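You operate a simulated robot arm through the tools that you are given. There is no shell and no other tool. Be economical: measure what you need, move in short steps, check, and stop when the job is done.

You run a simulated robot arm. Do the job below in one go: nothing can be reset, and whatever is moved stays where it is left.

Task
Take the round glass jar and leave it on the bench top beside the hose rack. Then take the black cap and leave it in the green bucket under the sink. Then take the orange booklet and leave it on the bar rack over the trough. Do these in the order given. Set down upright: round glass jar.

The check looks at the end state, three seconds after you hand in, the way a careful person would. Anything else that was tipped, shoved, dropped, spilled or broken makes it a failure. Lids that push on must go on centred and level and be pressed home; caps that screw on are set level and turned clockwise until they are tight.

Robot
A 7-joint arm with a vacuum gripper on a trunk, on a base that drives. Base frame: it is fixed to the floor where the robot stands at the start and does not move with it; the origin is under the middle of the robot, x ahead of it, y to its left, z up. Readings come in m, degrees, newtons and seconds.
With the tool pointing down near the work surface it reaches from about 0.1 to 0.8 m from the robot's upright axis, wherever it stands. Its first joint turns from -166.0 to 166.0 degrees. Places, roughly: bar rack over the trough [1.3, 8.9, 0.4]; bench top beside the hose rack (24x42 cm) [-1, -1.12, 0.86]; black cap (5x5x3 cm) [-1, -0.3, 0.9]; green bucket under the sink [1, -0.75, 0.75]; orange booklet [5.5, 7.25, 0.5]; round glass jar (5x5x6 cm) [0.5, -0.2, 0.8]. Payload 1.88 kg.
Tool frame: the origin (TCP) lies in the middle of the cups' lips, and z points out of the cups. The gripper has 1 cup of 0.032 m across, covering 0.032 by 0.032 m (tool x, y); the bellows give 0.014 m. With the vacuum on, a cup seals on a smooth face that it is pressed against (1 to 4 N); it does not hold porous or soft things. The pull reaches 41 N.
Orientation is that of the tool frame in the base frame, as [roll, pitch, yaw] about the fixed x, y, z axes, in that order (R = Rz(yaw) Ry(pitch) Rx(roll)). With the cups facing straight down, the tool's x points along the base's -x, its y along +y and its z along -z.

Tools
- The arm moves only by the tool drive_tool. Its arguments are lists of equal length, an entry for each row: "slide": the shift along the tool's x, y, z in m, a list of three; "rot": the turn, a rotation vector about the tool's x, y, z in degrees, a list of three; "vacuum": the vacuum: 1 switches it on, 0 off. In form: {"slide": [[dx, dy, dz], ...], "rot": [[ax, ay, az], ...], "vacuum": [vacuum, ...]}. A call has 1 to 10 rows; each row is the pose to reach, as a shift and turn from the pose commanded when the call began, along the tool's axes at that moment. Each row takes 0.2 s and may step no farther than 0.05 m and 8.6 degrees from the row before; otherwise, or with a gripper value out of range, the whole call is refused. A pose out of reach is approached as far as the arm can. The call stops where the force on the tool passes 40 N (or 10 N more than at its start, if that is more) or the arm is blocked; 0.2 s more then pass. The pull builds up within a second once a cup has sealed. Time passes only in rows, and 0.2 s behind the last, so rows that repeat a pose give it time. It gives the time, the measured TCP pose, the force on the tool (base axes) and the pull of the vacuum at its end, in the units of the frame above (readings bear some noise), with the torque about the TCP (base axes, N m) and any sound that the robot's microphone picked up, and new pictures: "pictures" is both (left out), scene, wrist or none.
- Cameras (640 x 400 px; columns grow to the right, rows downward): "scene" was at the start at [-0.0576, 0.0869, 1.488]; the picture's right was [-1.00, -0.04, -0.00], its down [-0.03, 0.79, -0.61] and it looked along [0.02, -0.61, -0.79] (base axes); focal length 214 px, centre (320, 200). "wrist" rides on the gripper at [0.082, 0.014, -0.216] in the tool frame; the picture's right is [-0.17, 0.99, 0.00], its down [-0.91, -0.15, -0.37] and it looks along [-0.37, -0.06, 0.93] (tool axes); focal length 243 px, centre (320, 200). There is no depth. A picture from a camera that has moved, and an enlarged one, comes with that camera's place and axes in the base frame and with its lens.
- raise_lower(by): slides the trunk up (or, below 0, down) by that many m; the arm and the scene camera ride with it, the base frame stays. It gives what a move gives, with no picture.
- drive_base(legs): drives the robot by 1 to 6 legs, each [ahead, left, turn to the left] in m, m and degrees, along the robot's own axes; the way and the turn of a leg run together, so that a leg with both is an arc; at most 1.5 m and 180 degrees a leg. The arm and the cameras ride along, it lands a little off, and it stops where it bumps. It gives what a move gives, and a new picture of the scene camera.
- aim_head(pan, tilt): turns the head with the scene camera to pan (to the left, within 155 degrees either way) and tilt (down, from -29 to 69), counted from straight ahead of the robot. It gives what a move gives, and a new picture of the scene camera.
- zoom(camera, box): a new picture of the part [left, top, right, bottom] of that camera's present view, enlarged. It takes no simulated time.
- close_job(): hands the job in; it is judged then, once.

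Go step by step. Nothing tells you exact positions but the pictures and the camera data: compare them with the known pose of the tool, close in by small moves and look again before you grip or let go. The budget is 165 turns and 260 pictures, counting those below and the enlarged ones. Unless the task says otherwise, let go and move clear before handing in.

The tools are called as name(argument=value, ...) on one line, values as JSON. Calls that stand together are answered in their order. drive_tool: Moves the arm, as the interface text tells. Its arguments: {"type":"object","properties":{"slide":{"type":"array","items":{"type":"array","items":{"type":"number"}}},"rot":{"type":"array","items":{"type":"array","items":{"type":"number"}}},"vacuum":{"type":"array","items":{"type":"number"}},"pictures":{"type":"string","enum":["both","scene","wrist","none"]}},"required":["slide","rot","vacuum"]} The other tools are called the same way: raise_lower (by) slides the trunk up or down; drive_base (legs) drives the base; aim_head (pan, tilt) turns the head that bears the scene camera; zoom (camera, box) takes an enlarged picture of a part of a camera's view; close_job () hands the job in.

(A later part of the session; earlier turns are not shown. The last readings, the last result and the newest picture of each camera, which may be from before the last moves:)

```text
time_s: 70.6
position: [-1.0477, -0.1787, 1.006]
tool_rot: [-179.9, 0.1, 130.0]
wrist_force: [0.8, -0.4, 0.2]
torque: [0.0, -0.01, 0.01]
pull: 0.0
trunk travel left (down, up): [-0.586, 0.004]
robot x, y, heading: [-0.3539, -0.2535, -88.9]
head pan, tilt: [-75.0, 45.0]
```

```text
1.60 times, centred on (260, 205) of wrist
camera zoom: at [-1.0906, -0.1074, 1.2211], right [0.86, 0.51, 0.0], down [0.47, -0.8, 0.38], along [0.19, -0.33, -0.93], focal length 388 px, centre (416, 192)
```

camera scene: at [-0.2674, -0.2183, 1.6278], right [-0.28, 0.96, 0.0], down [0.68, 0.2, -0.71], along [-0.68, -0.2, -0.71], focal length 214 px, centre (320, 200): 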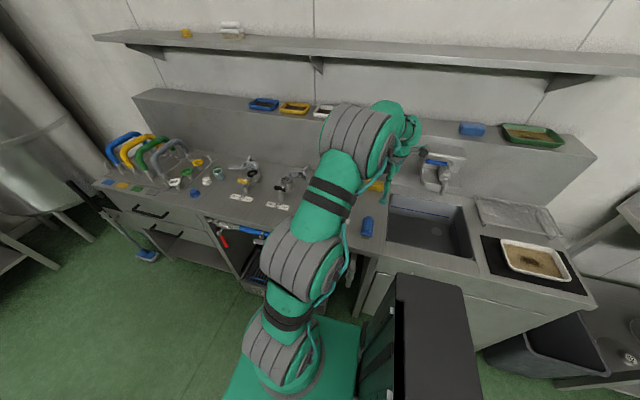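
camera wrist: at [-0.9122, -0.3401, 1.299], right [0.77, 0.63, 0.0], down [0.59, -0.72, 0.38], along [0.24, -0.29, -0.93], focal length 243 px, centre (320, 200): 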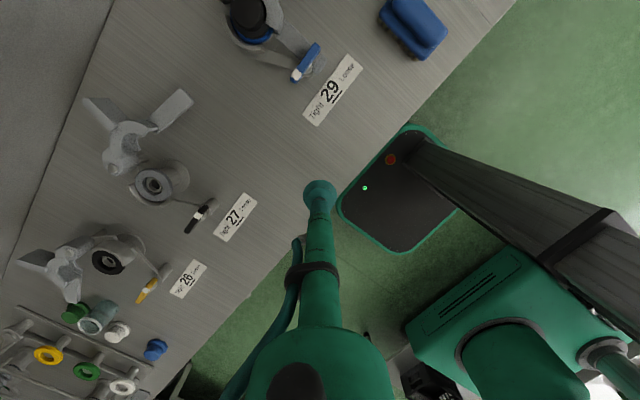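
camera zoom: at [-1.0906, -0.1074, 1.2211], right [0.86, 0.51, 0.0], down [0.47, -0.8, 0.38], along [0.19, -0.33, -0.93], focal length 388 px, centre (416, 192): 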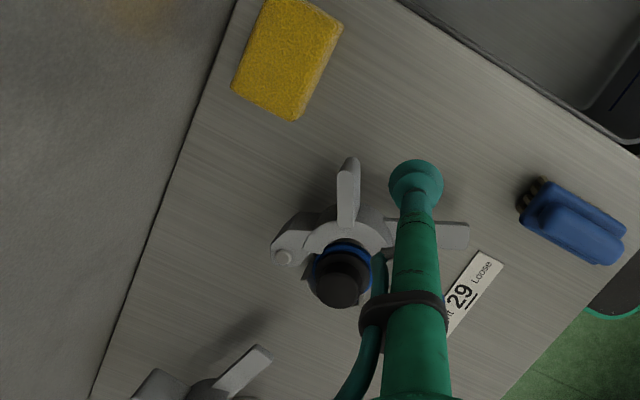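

drive_tool(slide=[[-0.037, -0.0184, 0], [-0.0736, -0.0367, 0], [-0.11, -0.055, 0], [-0.147, -0.0734, 0], [-0.184, -0.0918, 0], [-0.184, -0.0918, 0]], rot=[[0, 0, 0], [0, 0, -3], [0, 0, -6], [0, 0, -9], [0, 0, -11], [0, 0, -11]], vacuum=[0, 0, 0, 0, 0, 0], pictures="none")

zoom(camera="wrist", box=[180, 30, 400, 230])

zoom(camera="scene", box=[310, 160, 390, 230])

```text
time_s: 72.0
position: [-1.0039, -0.3796, 1.0061]
tool_rot: [-179.9, 0.1, 141.0]
wrist_force: [-0.6, -1.3, 0.0]
torque: [0.01, -0.01, 0.01]
pull: 0.0
trunk travel left (down, up): [-0.586, 0.004]
robot x, y, heading: [-0.3536, -0.2546, -89.0]
head pan, tilt: [-75.0, 45.0]
```

```text
2.00 times, centred on (290, 130) of wrist
camera zoom: at [-1.0587, -0.3173, 1.2209], right [0.75, 0.66, 0.0], down [0.61, -0.69, 0.38], along [0.25, -0.28, -0.93], focal length 485 px, centre (380, 340)
```

zoom: 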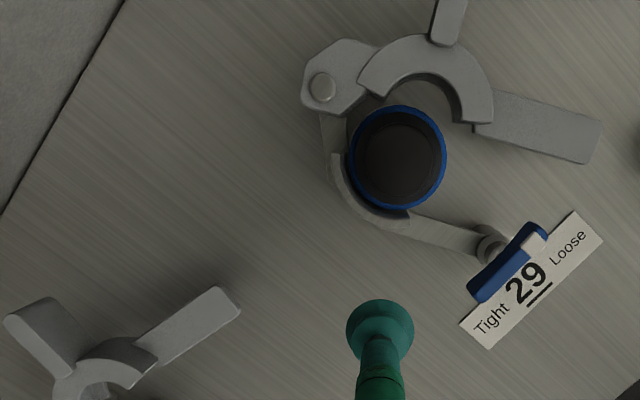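

```text
5.71 times, centred on (350, 195) of scene
camera zoom: at [-0.2673, -0.219, 1.6278], right [-0.28, 0.96, 0.0], down [0.68, 0.2, -0.71], along [-0.68, -0.2, -0.71], focal length 1226 px, centre (149, 229)
```

zoom: 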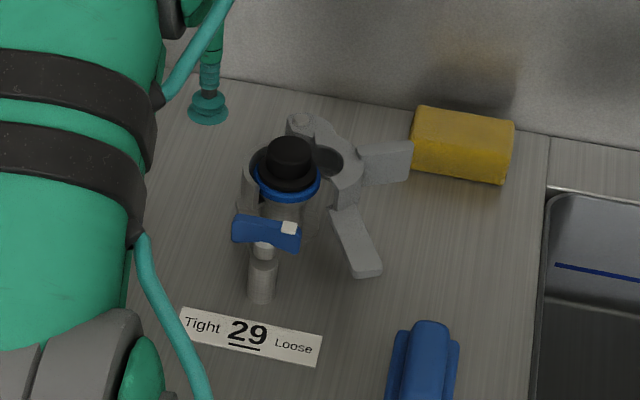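

The jaw is clear of the cap; the blue gasket rim is fully visible. Cap top at about (-1.044,-0.313,0.947). I move over it.

drive_tool(slide=[[0.0365, 0.0133, 0], [0.073, 0.0265, 0], [0.073, 0.0265, 0.03], [0.073, 0.0265, 0.044], [0.073, 0.0265, 0.044]], rot=[[0, 0, 0], [0, 0, 0], [0, 0, 0], [0, 0, 0], [0, 0, 0]], vacuum=[0, 0, 0, 0, 0], pictures="none")

zoom(camera="wrist", box=[260, 130, 380, 250])

zoom(camera="scene", box=[310, 160, 360, 210])

```text
time_s: 73.2
position: [-1.0423, -0.3105, 0.9632]
tool_rot: [-180.0, 0.1, 140.9]
wrist_force: [-1.0, 0.1, 0.4]
torque: [0.02, 0.0, 0.02]
pull: 0.1
trunk travel left (down, up): [-0.586, 0.004]
robot x, y, heading: [-0.3525, -0.2547, -89.0]
head pan, tilt: [-75.0, 45.0]
```

```text
3.33 times, centred on (320, 190) of wrist
camera zoom: at [-1.0981, -0.2475, 1.1778], right [0.75, 0.66, 0.0], down [0.61, -0.69, 0.38], along [0.25, -0.28, -0.93], focal length 809 px, centre (320, 233)
```

zoom: 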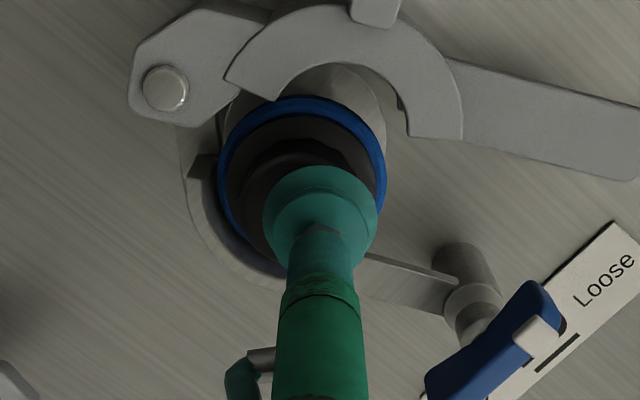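

```text
8.00 times, centred on (335, 185) of scene
camera zoom: at [-0.2675, -0.2186, 1.6278], right [-0.28, 0.96, 0.0], down [0.68, 0.2, -0.71], along [-0.68, -0.2, -0.71], focal length 1716 px, centre (200, 320)
```

zoom: 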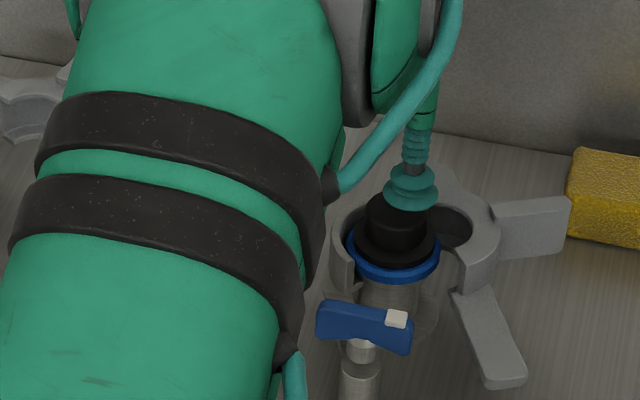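

drive_tool(slide=[[-0.0011, -0.0062, 0], [-0.0011, -0.0062, 0.009], [-0.0011, -0.0062, 0.009]], rot=[[0, 0, 0], [0, 0, 0], [0, 0, 0]], vacuum=[0, 0, 0], pictures="none")

zoom(camera="wrist", box=[280, 150, 360, 230])

zoom(camera="scene", box=[320, 165, 350, 205])

```text
time_s: 74.0
position: [-1.0459, -0.3167, 0.9542]
tool_rot: [-179.9, 0.1, 141.0]
wrist_force: [-1.0, 0.3, -0.2]
torque: [0.0, -0.01, 0.01]
pull: 0.0
trunk travel left (down, up): [-0.586, 0.004]
robot x, y, heading: [-0.3517, -0.2573, -89.2]
head pan, tilt: [-75.0, 45.0]
```

```text
5.00 times, centred on (320, 190) of wrist
camera zoom: at [-1.101, -0.2548, 1.1681], right [0.75, 0.66, 0.0], down [0.61, -0.69, 0.38], along [0.25, -0.28, -0.93], focal length 1213 px, centre (320, 250)
```

zoom: 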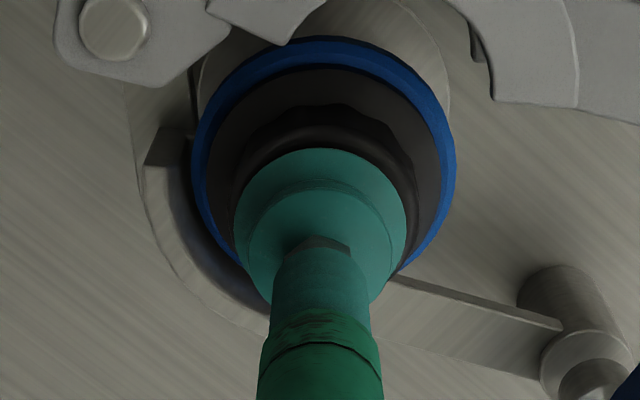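

```text
10.00 times, centred on (335, 185) of scene
camera zoom: at [-0.2675, -0.2186, 1.6278], right [-0.28, 0.96, 0.0], down [0.68, 0.2, -0.71], along [-0.68, -0.2, -0.71], focal length 2145 px, centre (170, 350)
```

zoom: 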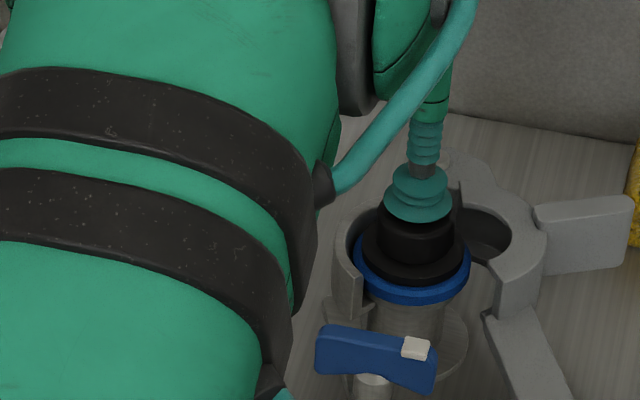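

Now concentric in both views. I press down gently with the vacuum on.

drive_tool(slide=[[0, 0, 0.003], [0, 0, 0.006], [0, 0, 0.008], [0, 0, 0.008]], rot=[[0, 0, 0], [0, 0, 0], [0, 0, 0], [0, 0, 0]], vacuum=[1, 1, 1, 1], pictures="none")

```text
time_s: 75.0
position: [-1.0467, -0.3156, 0.9472]
tool_rot: [-179.8, -0.1, 140.9]
wrist_force: [4.4, -1.6, 8.1]
torque: [0.07, -0.06, 0.0]
pull: 40.1
trunk travel left (down, up): [-0.586, 0.004]
robot x, y, heading: [-0.3511, -0.2545, -88.9]
head pan, tilt: [-75.0, 45.0]
```

drive_tool(slide=[[0, 0, -0.003], [0, 0, -0.006], [0, 0, -0.01], [0, 0, -0.015], [0, 0, -0.015]], rot=[[0, 0, 0], [0, 0, 0], [0, 0, 0], [0, 0, 0], [0, 0, 0]], vacuum=[1, 1, 1, 1, 1], pictures="none")

zoom(camera="scene", box=[310, 160, 360, 210])

zoom(camera="wrist", box=[260, 130, 380, 250])

```text
time_s: 76.2
position: [-1.0471, -0.316, 0.9613]
tool_rot: [-179.9, 0.1, 140.8]
wrist_force: [-0.2, 0.4, -0.5]
torque: [0.0, 0.01, -0.03]
pull: 40.6
trunk travel left (down, up): [-0.586, 0.004]
robot x, y, heading: [-0.3503, -0.2596, -88.8]
head pan, tilt: [-75.0, 45.0]
```

```text
8.00 times, centred on (335, 185) of scene
camera zoom: at [-0.2673, -0.2186, 1.6278], right [-0.28, 0.96, 0.0], down [0.68, 0.2, -0.71], along [-0.68, -0.2, -0.71], focal length 1716 px, centre (200, 320)
```

zoom: 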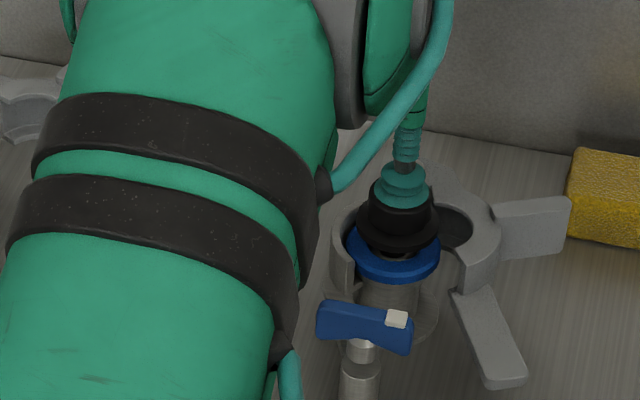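

```text
3.33 times, centred on (320, 190) of wrist
camera zoom: at [-1.101, -0.2536, 1.1753], right [0.75, 0.66, 0.0], down [0.61, -0.69, 0.38], along [0.25, -0.28, -0.93], focal length 809 px, centre (320, 233)
```

zoom: 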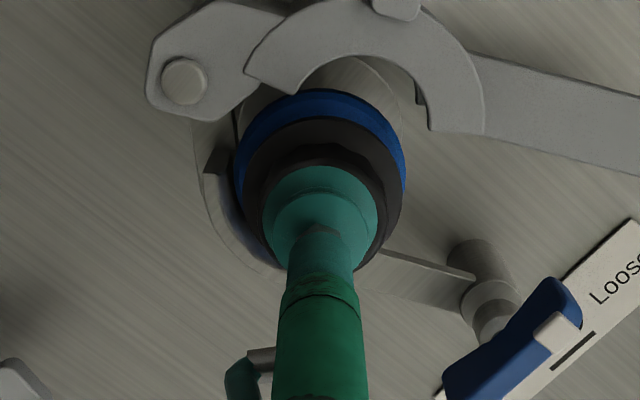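

The cap came off cleanly; the blue gasket stayed. I raise it and retract over the aisle side.

drive_tool(slide=[[0, 0, -0.04], [-0.022, 0.036, -0.06], [-0.044, 0.072, -0.08], [-0.066, 0.108, -0.095], [-0.088, 0.144, -0.105], [-0.111, 0.181, -0.115]], rot=[[0, 0, 0], [0, 0, 0], [0, 0, 0], [0, 0, 0], [0, 0, 0], [0, 0, 0]], vacuum=[1, 1, 1, 1, 1, 1], pictures="wrist")

aim_head(pan=80, tilt=25)

```text
time_s: 77.6
position: [-0.846, -0.2418, 1.0764]
tool_rot: [-180.0, 0.1, 141.0]
wrist_force: [-0.1, 0.5, -0.3]
torque: [0.01, 0.0, -0.01]
pull: 40.5
trunk travel left (down, up): [-0.586, 0.004]
robot x, y, heading: [-0.3519, -0.2585, -89.1]
head pan, tilt: [-75.0, 45.0]
camera wrist: at [-0.9016, -0.1791, 1.291], right [0.75, 0.66, 0.0], down [0.61, -0.69, 0.38], along [0.25, -0.28, -0.93], focal length 243 px, centre (320, 200)
```

wrist: 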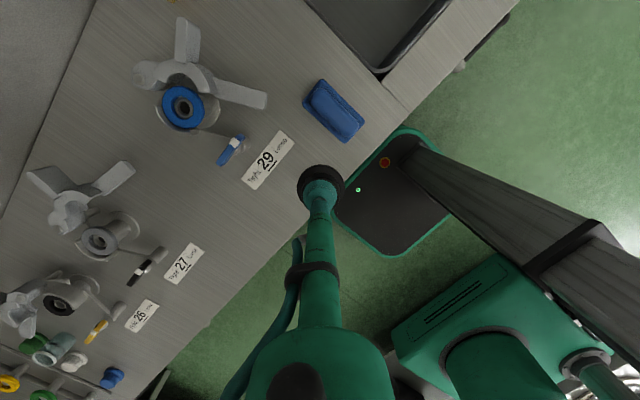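

```text
time_s: 80.0
position: [-0.8478, -0.2414, 1.0753]
tool_rot: [-180.0, 0.2, 140.8]
wrist_force: [-0.2, -0.8, -1.1]
torque: [0.01, 0.02, -0.02]
pull: 41.0
trunk travel left (down, up): [-0.586, 0.004]
robot x, y, heading: [-0.3507, -0.2554, -89.1]
head pan, tilt: [80.0, 25.0]
camera scene: at [-0.0982, -0.2106, 1.6584], right [-0.16, -0.99, 0.0], down [-0.42, 0.07, -0.91], along [0.9, -0.14, -0.42], focal length 214 px, centre (320, 200)
```

scene: 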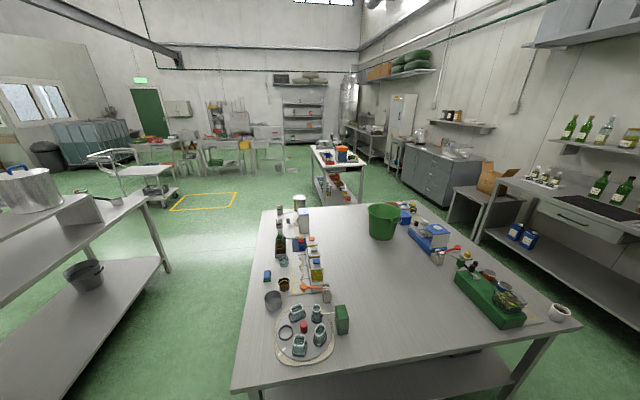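

The cap is held. The green bucket stands on the big table; I zoom in to locate it and plan the approach side.

zoom(camera="scene", box=[340, 180, 480, 280])

```text
4.00 times, centred on (410, 230) of scene
camera zoom: at [-0.0982, -0.2106, 1.6584], right [-0.16, -0.99, 0.0], down [-0.42, 0.07, -0.91], along [0.9, -0.14, -0.42], focal length 858 px, centre (-40, 80)
```

zoom: 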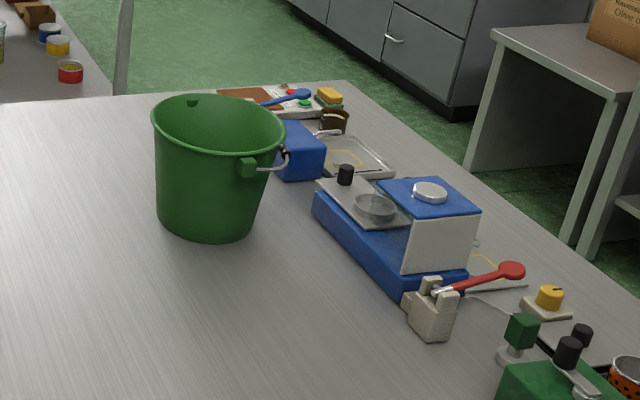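

The bucket (centre ≈(1.13,-0.86), rim z≈0.97) is best approached from the table's -y side. I drive into the aisle, forward to y≈-1.68, and then turn right so the table is on the robot's right.

drive_base(legs=[[0, 0.3, 0], [1.4, 0, 0]])

aim_head(pan=30, tilt=30)

```text
time_s: 88.5
position: [-0.5188, -1.6203, 1.0761]
tool_rot: [-179.7, 0.1, 141.3]
wrist_force: [-0.5, 2.0, 0.0]
torque: [0.01, 0.03, -0.02]
pull: 40.1
trunk travel left (down, up): [-0.586, 0.004]
robot x, y, heading: [-0.0243, -1.632, -88.5]
head pan, tilt: [80.0, 25.0]
camera scene: at [0.2305, -1.5858, 1.6584], right [-0.15, -0.99, 0.0], down [-0.42, 0.06, -0.91], along [0.9, -0.14, -0.42], focal length 214 px, centre (320, 200)
```

scene: 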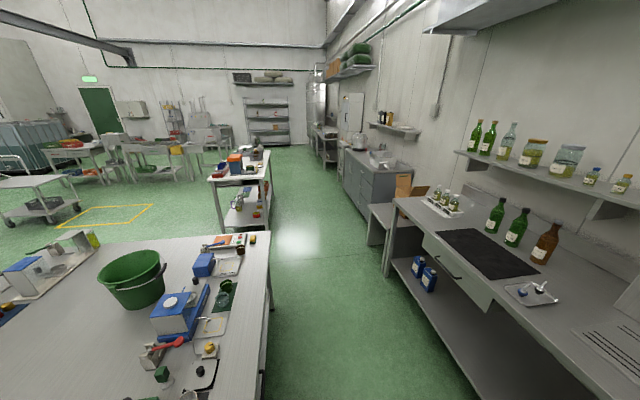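

```text
time_s: 89.7
position: [-0.5185, -1.6204, 1.0758]
tool_rot: [180.0, 0.1, 141.3]
wrist_force: [-0.6, -0.6, -0.6]
torque: [0.01, -0.01, 0.03]
pull: 41.1
trunk travel left (down, up): [-0.586, 0.004]
robot x, y, heading: [-0.0233, -1.6312, -88.6]
head pan, tilt: [30.0, 30.0]
camera scene: at [0.1864, -1.649, 1.6504], right [-0.85, -0.52, 0.0], down [-0.26, 0.43, -0.87], along [0.45, -0.74, -0.5], focal length 214 px, centre (320, 200)
```

scene: 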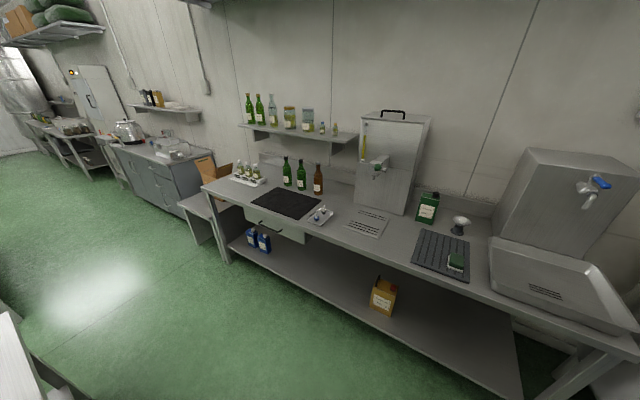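

Space is fine. I turn right and back up along the table's -y side.

drive_base(legs=[[0, 0, -91.4], [0, 0.06, 0], [-0.6, 0, 0]])

aim_head(pan=-110, tilt=40)

```text
time_s: 97.4
position: [0.573, -1.1654, 1.0768]
tool_rot: [-179.9, 0.2, 52.9]
wrist_force: [0.1, 0.3, -0.3]
torque: [-0.03, 0.02, -0.01]
pull: 40.3
trunk travel left (down, up): [-0.586, 0.004]
robot x, y, heading: [0.5734, -1.6574, -177.3]
head pan, tilt: [30.0, 30.0]
camera scene: at [0.566, -1.8728, 1.6504], right [-0.54, 0.84, 0.0], down [0.42, 0.27, -0.87], along [-0.73, -0.47, -0.5], focal length 214 px, centre (320, 200)
```

scene: 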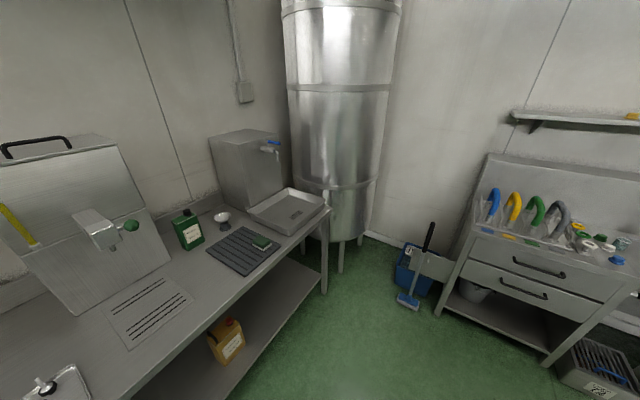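

```text
time_s: 99.6
position: [0.5735, -1.1646, 1.0752]
tool_rot: [-179.9, 0.0, 52.8]
wrist_force: [-1.1, 0.5, -0.3]
torque: [-0.03, -0.02, 0.03]
pull: 40.9
trunk travel left (down, up): [-0.586, 0.004]
robot x, y, heading: [0.5755, -1.6613, -177.0]
head pan, tilt: [-110.0, 40.0]
camera scene: at [0.6668, -1.7425, 1.635], right [0.96, -0.29, 0.0], down [-0.19, -0.61, -0.77], along [0.22, 0.73, -0.64], focal length 214 px, centre (320, 200)
```

scene: 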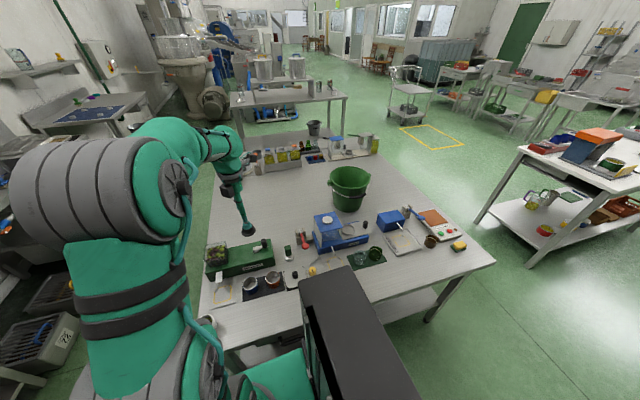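

drive_base(legs=[[0, 0, -3], [-0.55, 0, 0]])

aim_head(pan=-80, tilt=45)

```text
time_s: 103.2
position: [1.1484, -1.1629, 1.0762]
tool_rot: [-179.8, 0.1, 50.5]
wrist_force: [0.0, -0.6, -0.1]
torque: [-0.01, 0.0, -0.02]
pull: 40.4
trunk travel left (down, up): [-0.586, 0.004]
robot x, y, heading: [1.1278, -1.6602, -179.6]
head pan, tilt: [-110.0, 40.0]
camera scene: at [1.2177, -1.744, 1.635], right [0.94, -0.33, 0.0], down [-0.21, -0.61, -0.77], along [0.25, 0.72, -0.64], focal length 214 px, centre (320, 200)
```

scene: 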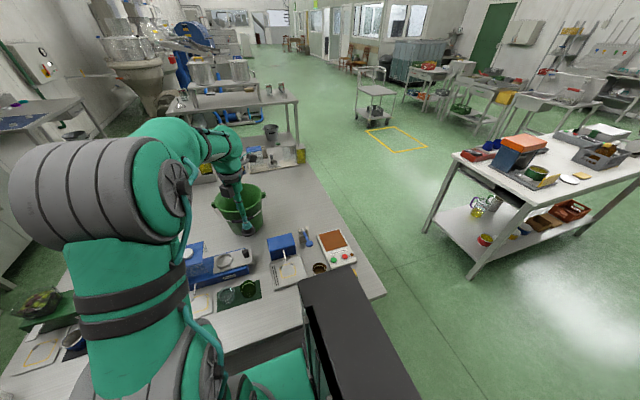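

```text
time_s: 104.2
position: [1.1476, -1.1641, 1.0767]
tool_rot: [-179.8, 0.2, 50.5]
wrist_force: [0.1, 0.6, -0.3]
torque: [0.02, 0.01, 0.01]
pull: 40.6
trunk travel left (down, up): [-0.586, 0.004]
robot x, y, heading: [1.127, -1.6567, -179.4]
head pan, tilt: [-80.0, 45.0]
camera scene: at [1.1745, -1.7442, 1.6278], right [0.98, 0.18, 0.0], down [0.13, -0.7, -0.71], along [-0.13, 0.7, -0.71], focal length 214 px, centre (320, 200)
```

scene: 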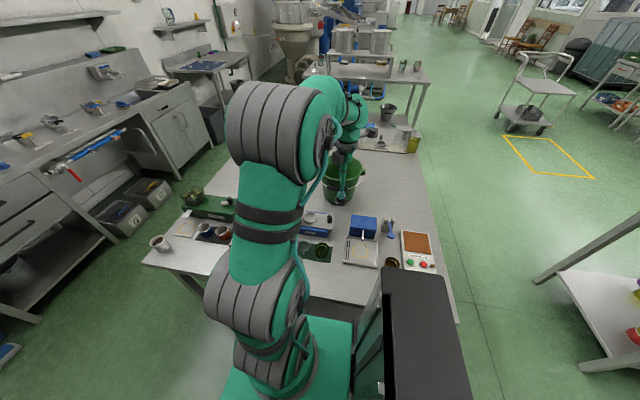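

I extend the arm toward the bucket at safe height, watching reach.

drive_tool(slide=[[0.027, -0.0287, 0.002], [0.054, -0.0573, 0.004], [0.081, -0.086, 0.006], [0.1077, -0.1147, 0.008], [0.1346, -0.1433, 0.01], [0.1615, -0.172, 0.012]], rot=[[0, 0, 1], [0, 0, 2], [0, 0, 3], [0, 0, 4], [0, 0, 5], [0, 0, 5]], vacuum=[1, 1, 1, 1, 1, 1])

```text
time_s: 105.6
position: [1.1151, -0.9344, 1.0565]
tool_rot: [179.8, 0.6, 45.4]
wrist_force: [-0.5, 0.2, -4.7]
torque: [-0.1, 0.0, 0.0]
pull: 40.5
out of reach, approached as far as the arm can: row 6
trunk travel left (down, up): [-0.586, 0.004]
robot x, y, heading: [1.1291, -1.6573, -179.5]
head pan, tilt: [-80.0, 45.0]
camera scene: at [1.1744, -1.7437, 1.6276], right [0.98, 0.18, 0.0], down [0.13, -0.7, -0.71], along [-0.13, 0.69, -0.71], focal length 214 px, centre (320, 200)
camera wrist: at [1.1837, -0.8845, 1.2699], right [0.59, -0.81, 0.0], down [-0.75, -0.54, 0.38], along [-0.31, -0.23, -0.92], focal length 243 px, centre (320, 200)
```

scene: 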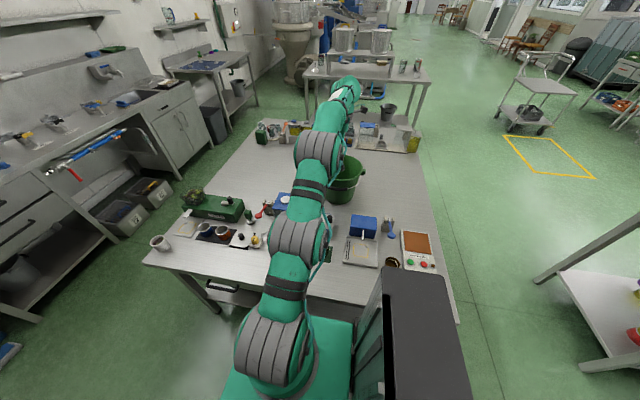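
wrist: 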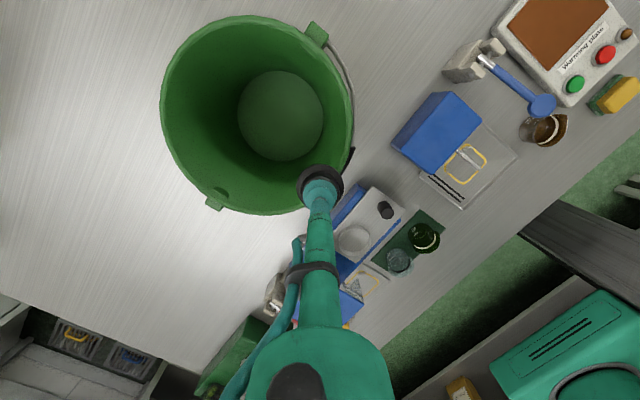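

The bucket centre is about (1.12,-0.84). I tilt the tool outward a bit to get farther in over the bucket.

drive_tool(slide=[[0.012, -0.012, 0.0], [0.024, -0.0235, 0.005], [0.036, -0.035, 0.01], [0.05, -0.049, 0.015], [0.05, -0.049, 0.015]], rot=[[2.8, 2.8, 0], [5.6, 5.7, 0], [8.4, 8.5, 0], [10.5, 10.7, 0], [10.5, 10.7, 0]], vacuum=[1, 1, 1, 1, 1])

```text
time_s: 106.8
position: [1.1165, -0.8633, 1.0479]
tool_rot: [-169.3, -10.6, 44.4]
wrist_force: [0.0, 0.0, -0.7]
torque: [-0.01, -0.02, -0.01]
pull: 40.3
trunk travel left (down, up): [-0.586, 0.004]
robot x, y, heading: [1.1293, -1.6619, -179.4]
head pan, tilt: [-80.0, 45.0]
camera scene: at [1.1744, -1.7442, 1.6278], right [0.98, 0.18, 0.0], down [0.13, -0.7, -0.71], along [-0.13, 0.7, -0.71], focal length 214 px, centre (320, 200)
camera wrist: at [1.1848, -0.873, 1.268], right [0.59, -0.78, -0.21], down [-0.75, -0.62, 0.22], along [-0.31, 0.03, -0.95], focal length 243 px, centre (320, 200)
```

scene: 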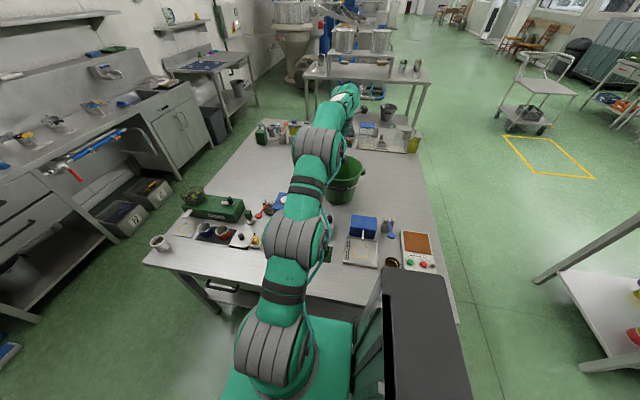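
wrist: 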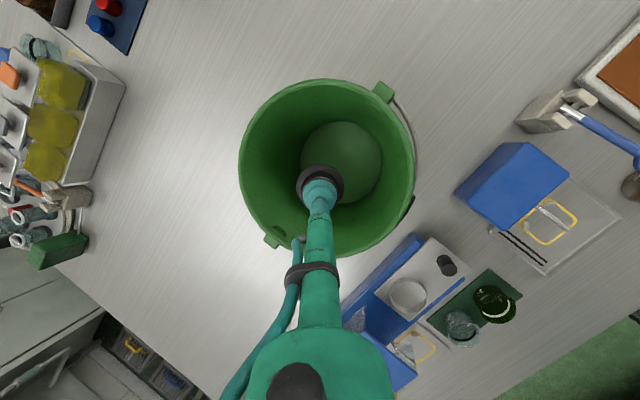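

Over the bucket's middle now. I lower the cap into it stepwise.

drive_tool(slide=[[-0.0035, 0.0035, 0.03], [-0.0069, 0.0069, 0.0595], [-0.0104, 0.0104, 0.0893], [-0.0138, 0.0138, 0.119], [-0.0138, 0.0138, 0.119]], rot=[[0, 0, 0], [0, 0, 0], [0, 0, 0], [0, 0, 0], [0, 0, 0]], vacuum=[1, 1, 1, 1, 1], pictures="wrist")

```text
time_s: 108.0
position: [1.1161, -0.8547, 0.9278]
tool_rot: [-169.2, -10.6, 44.5]
wrist_force: [-0.1, 1.0, -0.8]
torque: [0.0, 0.0, 0.04]
pull: 41.4
trunk travel left (down, up): [-0.586, 0.004]
robot x, y, heading: [1.1254, -1.6592, -179.4]
head pan, tilt: [-80.0, 45.0]
camera wrist: at [1.1845, -0.8642, 1.1479], right [0.59, -0.78, -0.21], down [-0.75, -0.62, 0.22], along [-0.31, 0.03, -0.95], focal length 243 px, centre (320, 200)
```

wrist: 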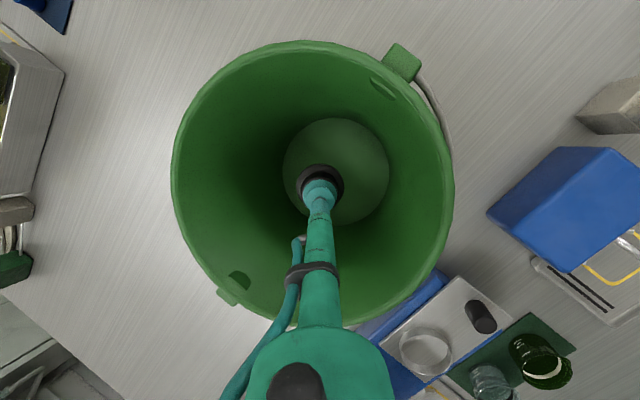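

drive_tool(slide=[[-0.0055, 0.0055, 0.029], [-0.011, 0.011, 0.058], [-0.0166, 0.0164, 0.087], [-0.0184, 0.0183, 0.0966], [-0.0202, 0.02, 0.106]], rot=[[0, 0, 0], [0, 0, 0], [0, 0, 0], [0, 0, 0], [0, 0, 0]], vacuum=[1, 1, 1, 1, 1], pictures="wrist")

```text
time_s: 109.2
position: [1.1172, -0.853, 0.8248]
tool_rot: [-168.9, -11.1, 44.4]
wrist_force: [-0.5, -3.1, 20.7]
torque: [-0.4, 0.04, 0.03]
pull: 40.3
trunk travel left (down, up): [-0.586, 0.004]
robot x, y, heading: [1.1285, -1.6591, -179.6]
head pan, tilt: [-80.0, 45.0]
camera wrist: at [1.1842, -0.8646, 1.0441], right [0.59, -0.78, -0.22], down [-0.75, -0.62, 0.22], along [-0.3, 0.04, -0.95], focal length 243 px, centre (320, 200)
```

wrist: 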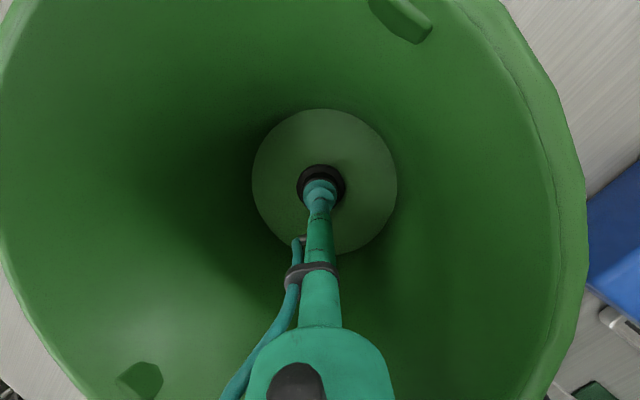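

Cap touches the bucket floor (20 N). I ease off slightly, release, and withdraw along the same path.

drive_tool(slide=[[0.0007, -0.0007, -0.0035], [0.0007, -0.0007, -0.0035], [0.0007, -0.0007, -0.0035], [0.0007, -0.0007, -0.0035], [0.0007, -0.0007, -0.0035], [0.002, -0.002, -0.01], [0.004, -0.004, -0.02], [0.009, -0.009, -0.05]], rot=[[0, 0, 0], [0, 0, 0], [0, 0, 0], [0, 0, 0], [0, 0, 0], [0, 0, 0], [0, 0, 0], [0, 0, 0]], vacuum=[0, 0, 0, 0, 0, 0, 0, 0], pictures="wrist")

```text
time_s: 111.0
position: [1.1153, -0.8548, 0.87]
tool_rot: [-169.3, -10.5, 44.5]
wrist_force: [-0.2, 0.2, -0.2]
torque: [0.03, -0.03, 0.0]
pull: 0.0
trunk travel left (down, up): [-0.586, 0.004]
robot x, y, heading: [1.1264, -1.6578, -179.7]
head pan, tilt: [-80.0, 45.0]
camera wrist: at [1.1835, -0.8643, 1.0891], right [0.59, -0.78, -0.21], down [-0.75, -0.62, 0.22], along [-0.31, 0.03, -0.95], focal length 243 px, centre (320, 200)
```

wrist: 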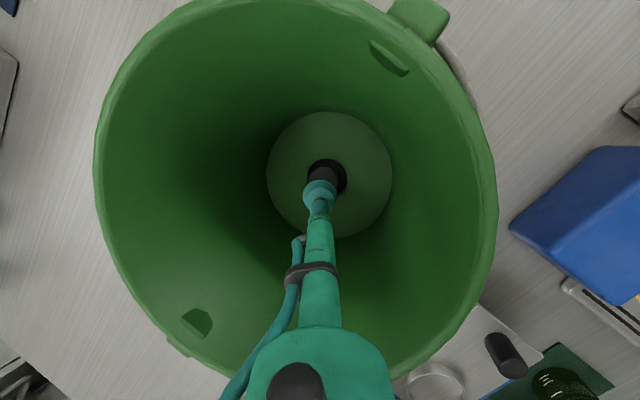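

drive_tool(slide=[[0.0083, -0.0082, -0.0435], [0.0166, -0.0164, -0.087], [0.0248, -0.0246, -0.1305], [0.0331, -0.0329, -0.174]], rot=[[0, 0, 0], [0, 0, 0], [0, 0, 0], [0, 0, 0]], vacuum=[0, 0, 0, 0], pictures="wrist")

```text
time_s: 112.0
position: [1.1142, -0.8573, 1.0523]
tool_rot: [-169.2, -10.5, 44.5]
wrist_force: [-0.6, -0.4, -0.8]
torque: [0.03, 0.0, 0.0]
pull: 0.2
trunk travel left (down, up): [-0.586, 0.004]
robot x, y, heading: [1.1229, -1.6596, -179.4]
head pan, tilt: [-80.0, 45.0]
camera wrist: at [1.1819, -0.8658, 1.2718], right [0.59, -0.78, -0.21], down [-0.75, -0.62, 0.22], along [-0.31, 0.03, -0.95], focal length 243 px, centre (320, 200)
```

wrist: 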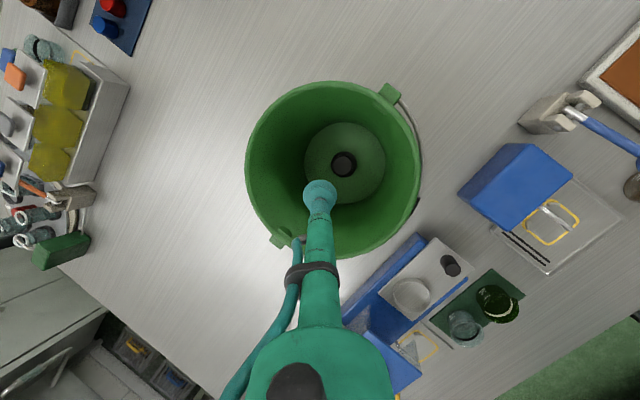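

The cap lies at the bucket bottom. I retract the arm and level the tool.

drive_tool(slide=[[-0.027, 0.0266, -0.0131], [-0.054, 0.0531, -0.0263], [-0.081, 0.0797, -0.0394], [-0.108, 0.1063, -0.0526], [-0.135, 0.1329, -0.0657], [-0.162, 0.1594, -0.0789], [-0.189, 0.186, -0.092]], rot=[[-1.5, -1.53, 0], [-3, -3.06, 0], [-4.5, -4.6, 0], [-6, -6.1, 0], [-7.5, -7.65, 0], [-9, -9.2, 0], [-10.5, -10.7, 0]], vacuum=[0, 0, 0, 0, 0, 0, 0], pictures="none")

aim_head(pan=-120, tilt=15)

```text
time_s: 113.6
position: [1.1183, -1.1367, 1.0674]
tool_rot: [-179.9, 0.1, 45.5]
wrist_force: [0.3, 0.4, -0.4]
torque: [-0.02, -0.03, 0.0]
pull: 0.0
trunk travel left (down, up): [-0.586, 0.004]
robot x, y, heading: [1.1298, -1.6581, -179.7]
head pan, tilt: [-80.0, 45.0]
```

```text
time_s: 114.7
position: [1.1165, -1.1348, 1.0664]
tool_rot: [-179.9, 0.1, 45.5]
wrist_force: [-0.1, 0.6, -0.1]
torque: [0.0, -0.01, -0.03]
pull: 0.1
trunk travel left (down, up): [-0.586, 0.004]
robot x, y, heading: [1.1309, -1.6569, -179.4]
head pan, tilt: [-120.0, 15.0]
camera scene: at [1.2352, -1.7427, 1.6745], right [0.87, -0.49, 0.0], down [-0.13, -0.23, -0.97], along [0.47, 0.84, -0.26], focal length 214 px, centre (320, 200)
```

scene: 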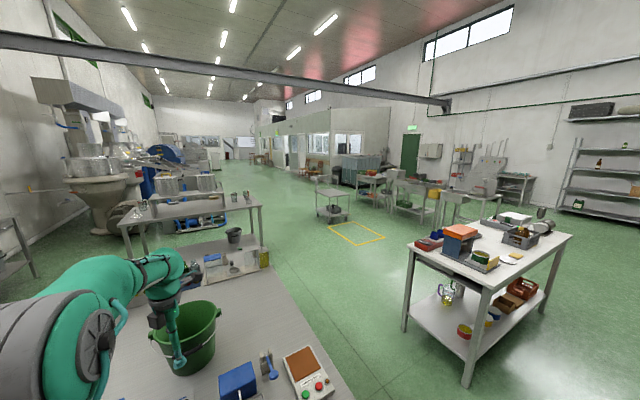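

Next the booklet, about 9 m up +y. I fold the arm to the rear-right of the robot before the long drive.

drive_tool(slide=[[0.0197, 0.04, 0], [0.0352, 0.0803, 0], [0.0463, 0.1202, 0], [0.0537, 0.1599, 0], [0.0575, 0.1991, 0], [0.058, 0.2383, 0], [0.0548, 0.2755, 0], [0.0483, 0.3114, 0], [0.039, 0.3462, 0], [0.0269, 0.3785, 0]], rot=[[0, 0, 4.63], [0, 0, 9.26], [0, 0, 13.9], [0, 0, 18.5], [0, 0, 23.1], [0, 0, 27.8], [0, 0, 32.4], [0, 0, 37], [0, 0, 41.7], [0, 0, 46.3]], vacuum=[0, 0, 0, 0, 0, 0, 0, 0, 0, 0], pictures="none")

drive_base(legs=[[0, 0.06, 0], [-1.04, 0, 0], [0, 0, -90]])

aim_head(pan=0, tilt=20)

```text
time_s: 116.8
position: [1.404, -1.3819, 1.0673]
tool_rot: [179.9, 0.2, -0.8]
wrist_force: [0.1, 0.0, 0.4]
torque: [0.01, 0.01, 0.05]
pull: 0.2
trunk travel left (down, up): [-0.586, 0.004]
robot x, y, heading: [1.1264, -1.6591, -179.6]
head pan, tilt: [-120.0, 15.0]
```

```text
time_s: 126.6
position: [2.4281, -1.9882, 1.067]
tool_rot: [-180.0, 0.2, -92.0]
wrist_force: [-0.8, 0.6, 1.1]
torque: [-0.01, -0.03, 0.0]
pull: 0.1
trunk travel left (down, up): [-0.586, 0.004]
robot x, y, heading: [2.1593, -1.7042, 89.6]
head pan, tilt: [-120.0, 15.0]
camera scene: at [2.0716, -1.8153, 1.6746], right [-0.51, -0.86, 0.0], down [-0.22, 0.13, -0.97], along [0.83, -0.49, -0.26], focal length 214 px, centre (320, 200)
```

scene: 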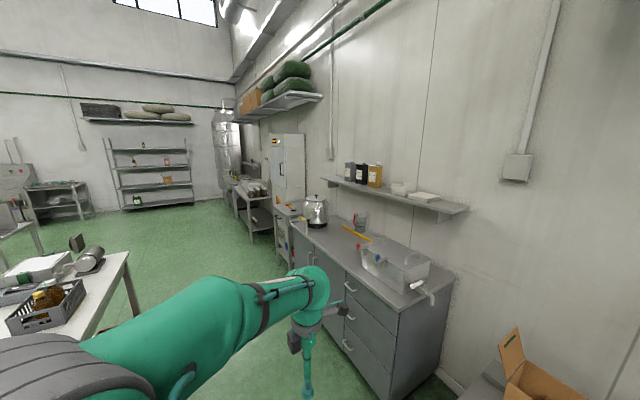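

```text
time_s: 128.6
position: [2.4281, -1.9879, 1.068]
tool_rot: [180.0, 0.2, -92.1]
wrist_force: [-1.6, 0.2, -0.6]
torque: [0.0, -0.03, 0.01]
pull: 0.1
trunk travel left (down, up): [-0.586, 0.004]
robot x, y, heading: [2.1592, -1.7061, 89.2]
head pan, tilt: [0.0, 20.0]
camera scene: at [1.9921, -1.6747, 1.6665], right [1.0, -0.01, 0.0], down [0.0, -0.34, -0.94], along [0.01, 0.94, -0.34], focal length 214 px, centre (320, 200)
```

scene: 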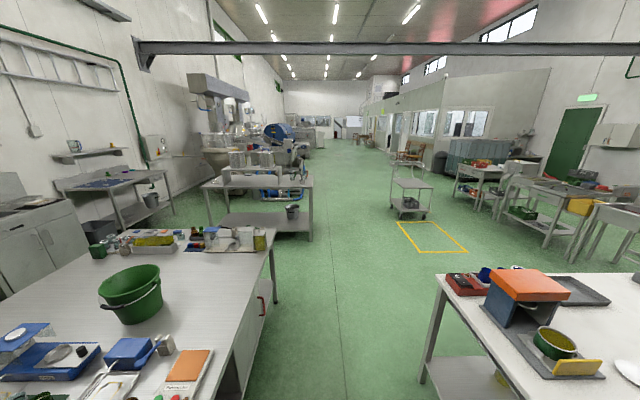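

The corridor is clear. I drive up +y, shifting right after the cart.

drive_base(legs=[[1.4, 0, 0.8], [1.0, -0.35, 0], [1.5, 0, 0], [1.3, 0, 0]])

```text
time_s: 154.1
position: [2.743, 3.2787, 1.0683]
tool_rot: [180.0, 0.2, -93.4]
wrist_force: [0.0, 0.9, -0.3]
torque: [0.01, 0.0, -0.01]
pull: 0.1
trunk travel left (down, up): [-0.586, 0.004]
robot x, y, heading: [2.4765, 3.5664, 88.2]
head pan, tilt: [0.0, 20.0]
camera scene: at [2.3151, 3.6036, 1.6665], right [1.0, -0.03, 0.0], down [-0.01, -0.34, -0.94], along [0.03, 0.94, -0.34], focal length 214 px, centre (320, 200)
```

scene: 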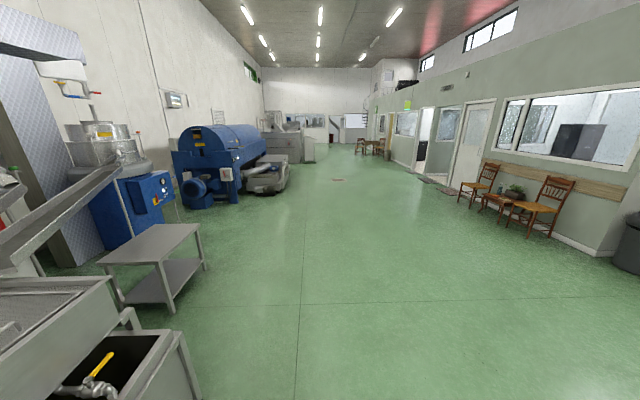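

zoom(camera="scene", box=[440, 150, 580, 250])

zoom(camera="scene", box=[200, 110, 340, 210])

```text
4.00 times, centred on (510, 200) of scene
camera zoom: at [2.3151, 3.6036, 1.6665], right [1.0, -0.03, 0.0], down [-0.01, -0.34, -0.94], along [0.03, 0.94, -0.34], focal length 858 px, centre (-440, 200)
```

zoom: 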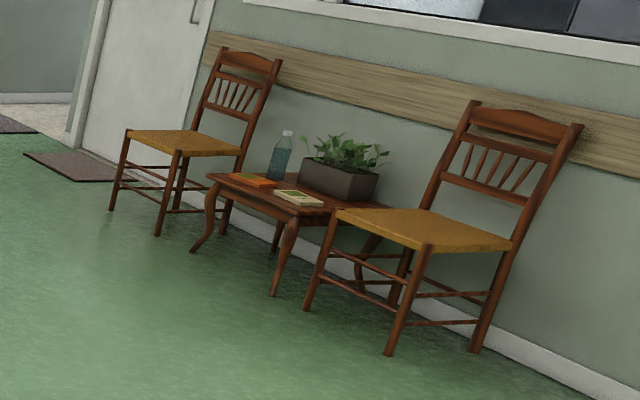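

```text
4.00 times, centred on (270, 160) of scene
camera zoom: at [2.3151, 3.6036, 1.6665], right [1.0, -0.03, 0.0], down [-0.01, -0.34, -0.94], along [0.03, 0.94, -0.34], focal length 858 px, centre (520, 360)
```

zoom: 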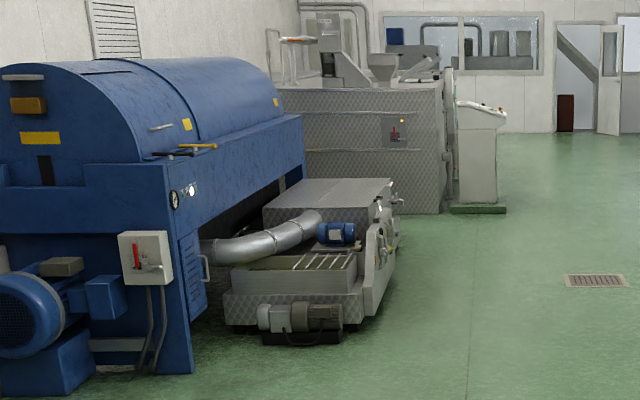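

The orange booklet is on the low coffee table between two chairs (~(5.6,7.15)); the barred trough is by the blue machine. I drive diagonally to stand beside the coffee table.

drive_base(legs=[[1.2, -0.82, 1.8], [1.2, -0.82, 0], [1.1, -0.75, 0]])

aim_head(pan=-80, tilt=50)

```text
time_s: 174.4
position: [5.3061, 6.6401, 1.067]
tool_rot: [180.0, 0.2, -96.4]
wrist_force: [-1.1, 0.1, -0.7]
torque: [-0.03, 0.02, 0.0]
pull: 0.0
trunk travel left (down, up): [-0.586, 0.004]
robot x, y, heading: [5.0513, 6.9414, 85.0]
head pan, tilt: [0.0, 20.0]
camera scene: at [4.8949, 6.9868, 1.6665], right [1.0, -0.09, 0.0], down [-0.03, -0.34, -0.94], along [0.08, 0.94, -0.34], focal length 214 px, centre (320, 200)
```

scene: 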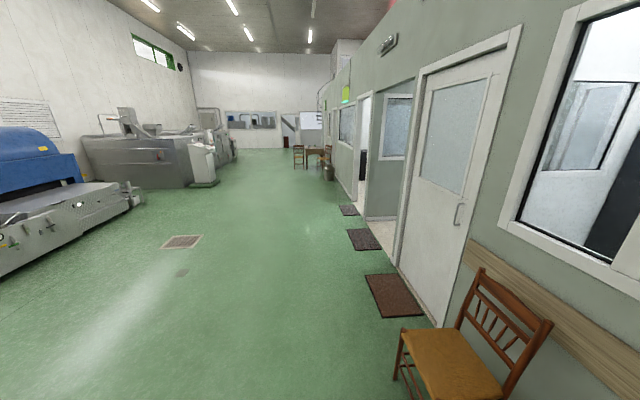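

```text
time_s: 176.0
position: [5.3049, 6.6391, 1.0666]
tool_rot: [179.9, 0.3, -96.5]
wrist_force: [-0.3, -0.5, -0.3]
torque: [-0.02, -0.01, 0.02]
pull: 0.1
trunk travel left (down, up): [-0.586, 0.004]
robot x, y, heading: [5.0563, 6.9425, 85.0]
head pan, tilt: [-80.0, 50.0]
camera scene: at [4.9634, 6.9007, 1.6209], right [0.09, -1.0, 0.0], down [-0.76, -0.07, -0.64], along [0.64, 0.06, -0.77], focal length 214 px, centre (320, 200)
```

scene: 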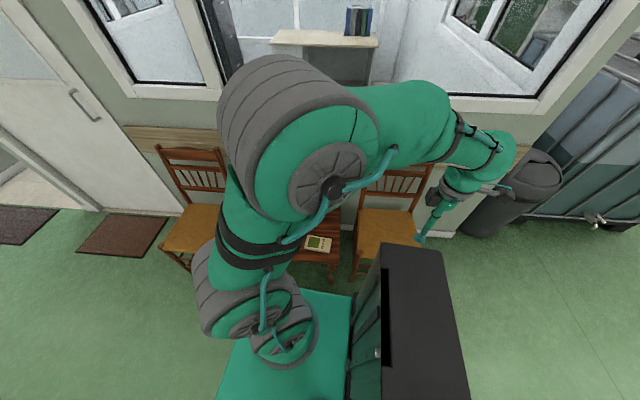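

drive_base(legs=[[0.2, 0, 5]])

drive_tool(slide=[[-0.0176, -0.032, 0], [-0.0383, -0.0635, 0], [-0.0626, -0.0935, 0], [-0.0905, -0.1218, 0], [-0.1217, -0.1478, 0], [-0.1562, -0.1712, 0], [-0.1934, -0.1924, 0], [-0.2335, -0.2101, 0], [-0.276, -0.224, 0]], rot=[[0, 0, -5], [0, 0, -10], [0, 0, -15], [0, 0, -20], [0, 0, -25], [0, 0, -30], [0, 0, -35], [0, 0, -40], [0, 0, -45]], vacuum=[0, 0, 0, 0, 0, 0, 0, 0, 0], pictures="wrist")

```text
time_s: 177.6
position: [5.3397, 6.8689, 1.0665]
tool_rot: [-180.0, 0.2, -91.3]
wrist_force: [0.6, -0.5, 0.8]
torque: [0.04, -0.01, 0.04]
pull: 0.2
trunk travel left (down, up): [-0.586, 0.004]
robot x, y, heading: [5.0671, 7.1485, 90.4]
head pan, tilt: [-80.0, 50.0]
camera scene: at [4.976, 7.0963, 1.6209], right [0.18, -0.98, 0.0], down [-0.75, -0.13, -0.64], along [0.63, 0.11, -0.77], focal length 214 px, centre (320, 200)
```

scene: 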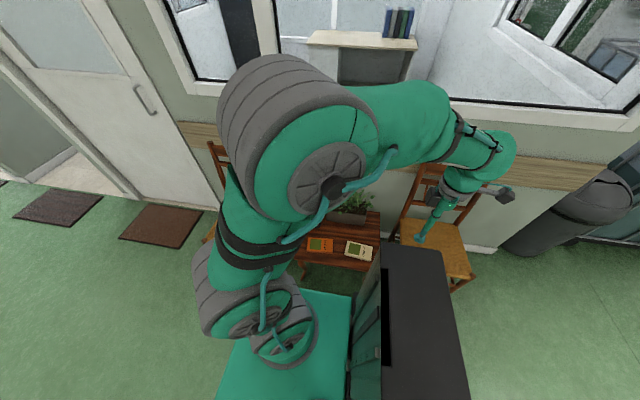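

```text
time_s: 179.6
position: [5.568, 7.1378, 1.0703]
tool_rot: [-179.9, 0.1, -46.2]
wrist_force: [0.2, 0.5, 0.2]
torque: [0.02, 0.04, -0.02]
pull: 0.0
trunk travel left (down, up): [-0.586, 0.004]
robot x, y, heading: [5.0627, 7.1405, 89.9]
head pan, tilt: [-80.0, 50.0]
camera wrist: at [5.6148, 7.0675, 1.2838], right [-0.83, -0.56, 0.0], down [-0.52, 0.77, 0.38], along [-0.21, 0.31, -0.93], focal length 243 px, centre (320, 200)
```

wrist: 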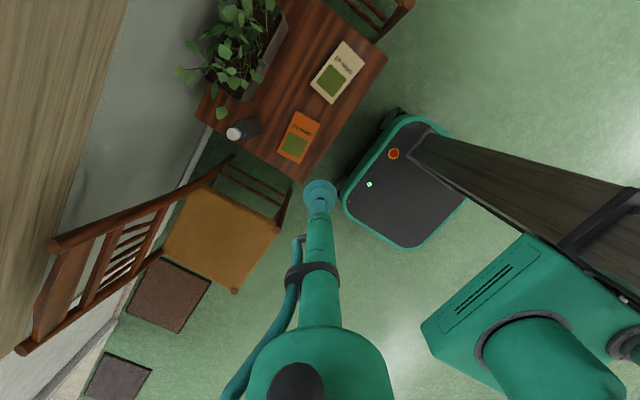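

The booklet is at about (5.615,7.20). I lower the trunk to work at table height.

raise_lower(by=-0.45)

zoom(camera="wrist", box=[160, 0, 480, 240])

zoom(camera="scene", box=[200, 120, 440, 300])

```text
refused: -0.45 is not a number from -0.4 to 0.4
```

```text
1.67 times, centred on (320, 120) of wrist
camera zoom: at [5.6148, 7.0675, 1.2838], right [-0.83, -0.56, 0.0], down [-0.52, 0.77, 0.38], along [-0.21, 0.31, -0.93], focal length 404 px, centre (320, 333)
```

zoom: 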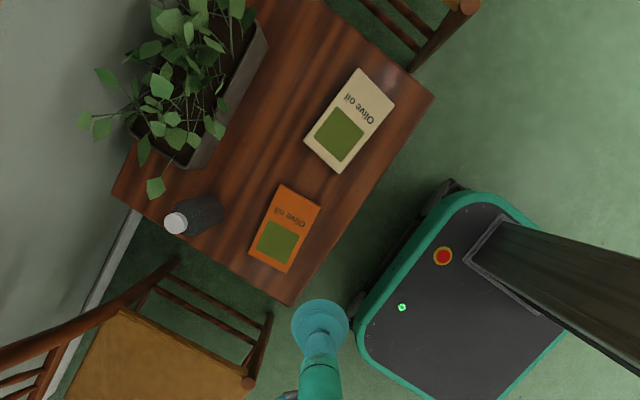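

```text
2.22 times, centred on (320, 210) of scene
camera zoom: at [4.9762, 7.0962, 1.6209], right [0.18, -0.98, 0.0], down [-0.75, -0.13, -0.64], along [0.63, 0.11, -0.77], focal length 477 px, centre (320, 178)
```

zoom: 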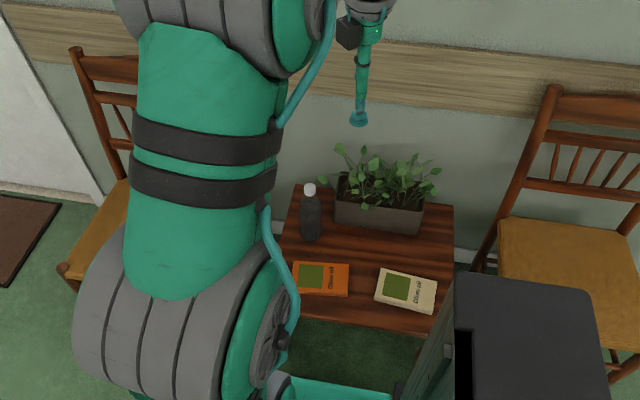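

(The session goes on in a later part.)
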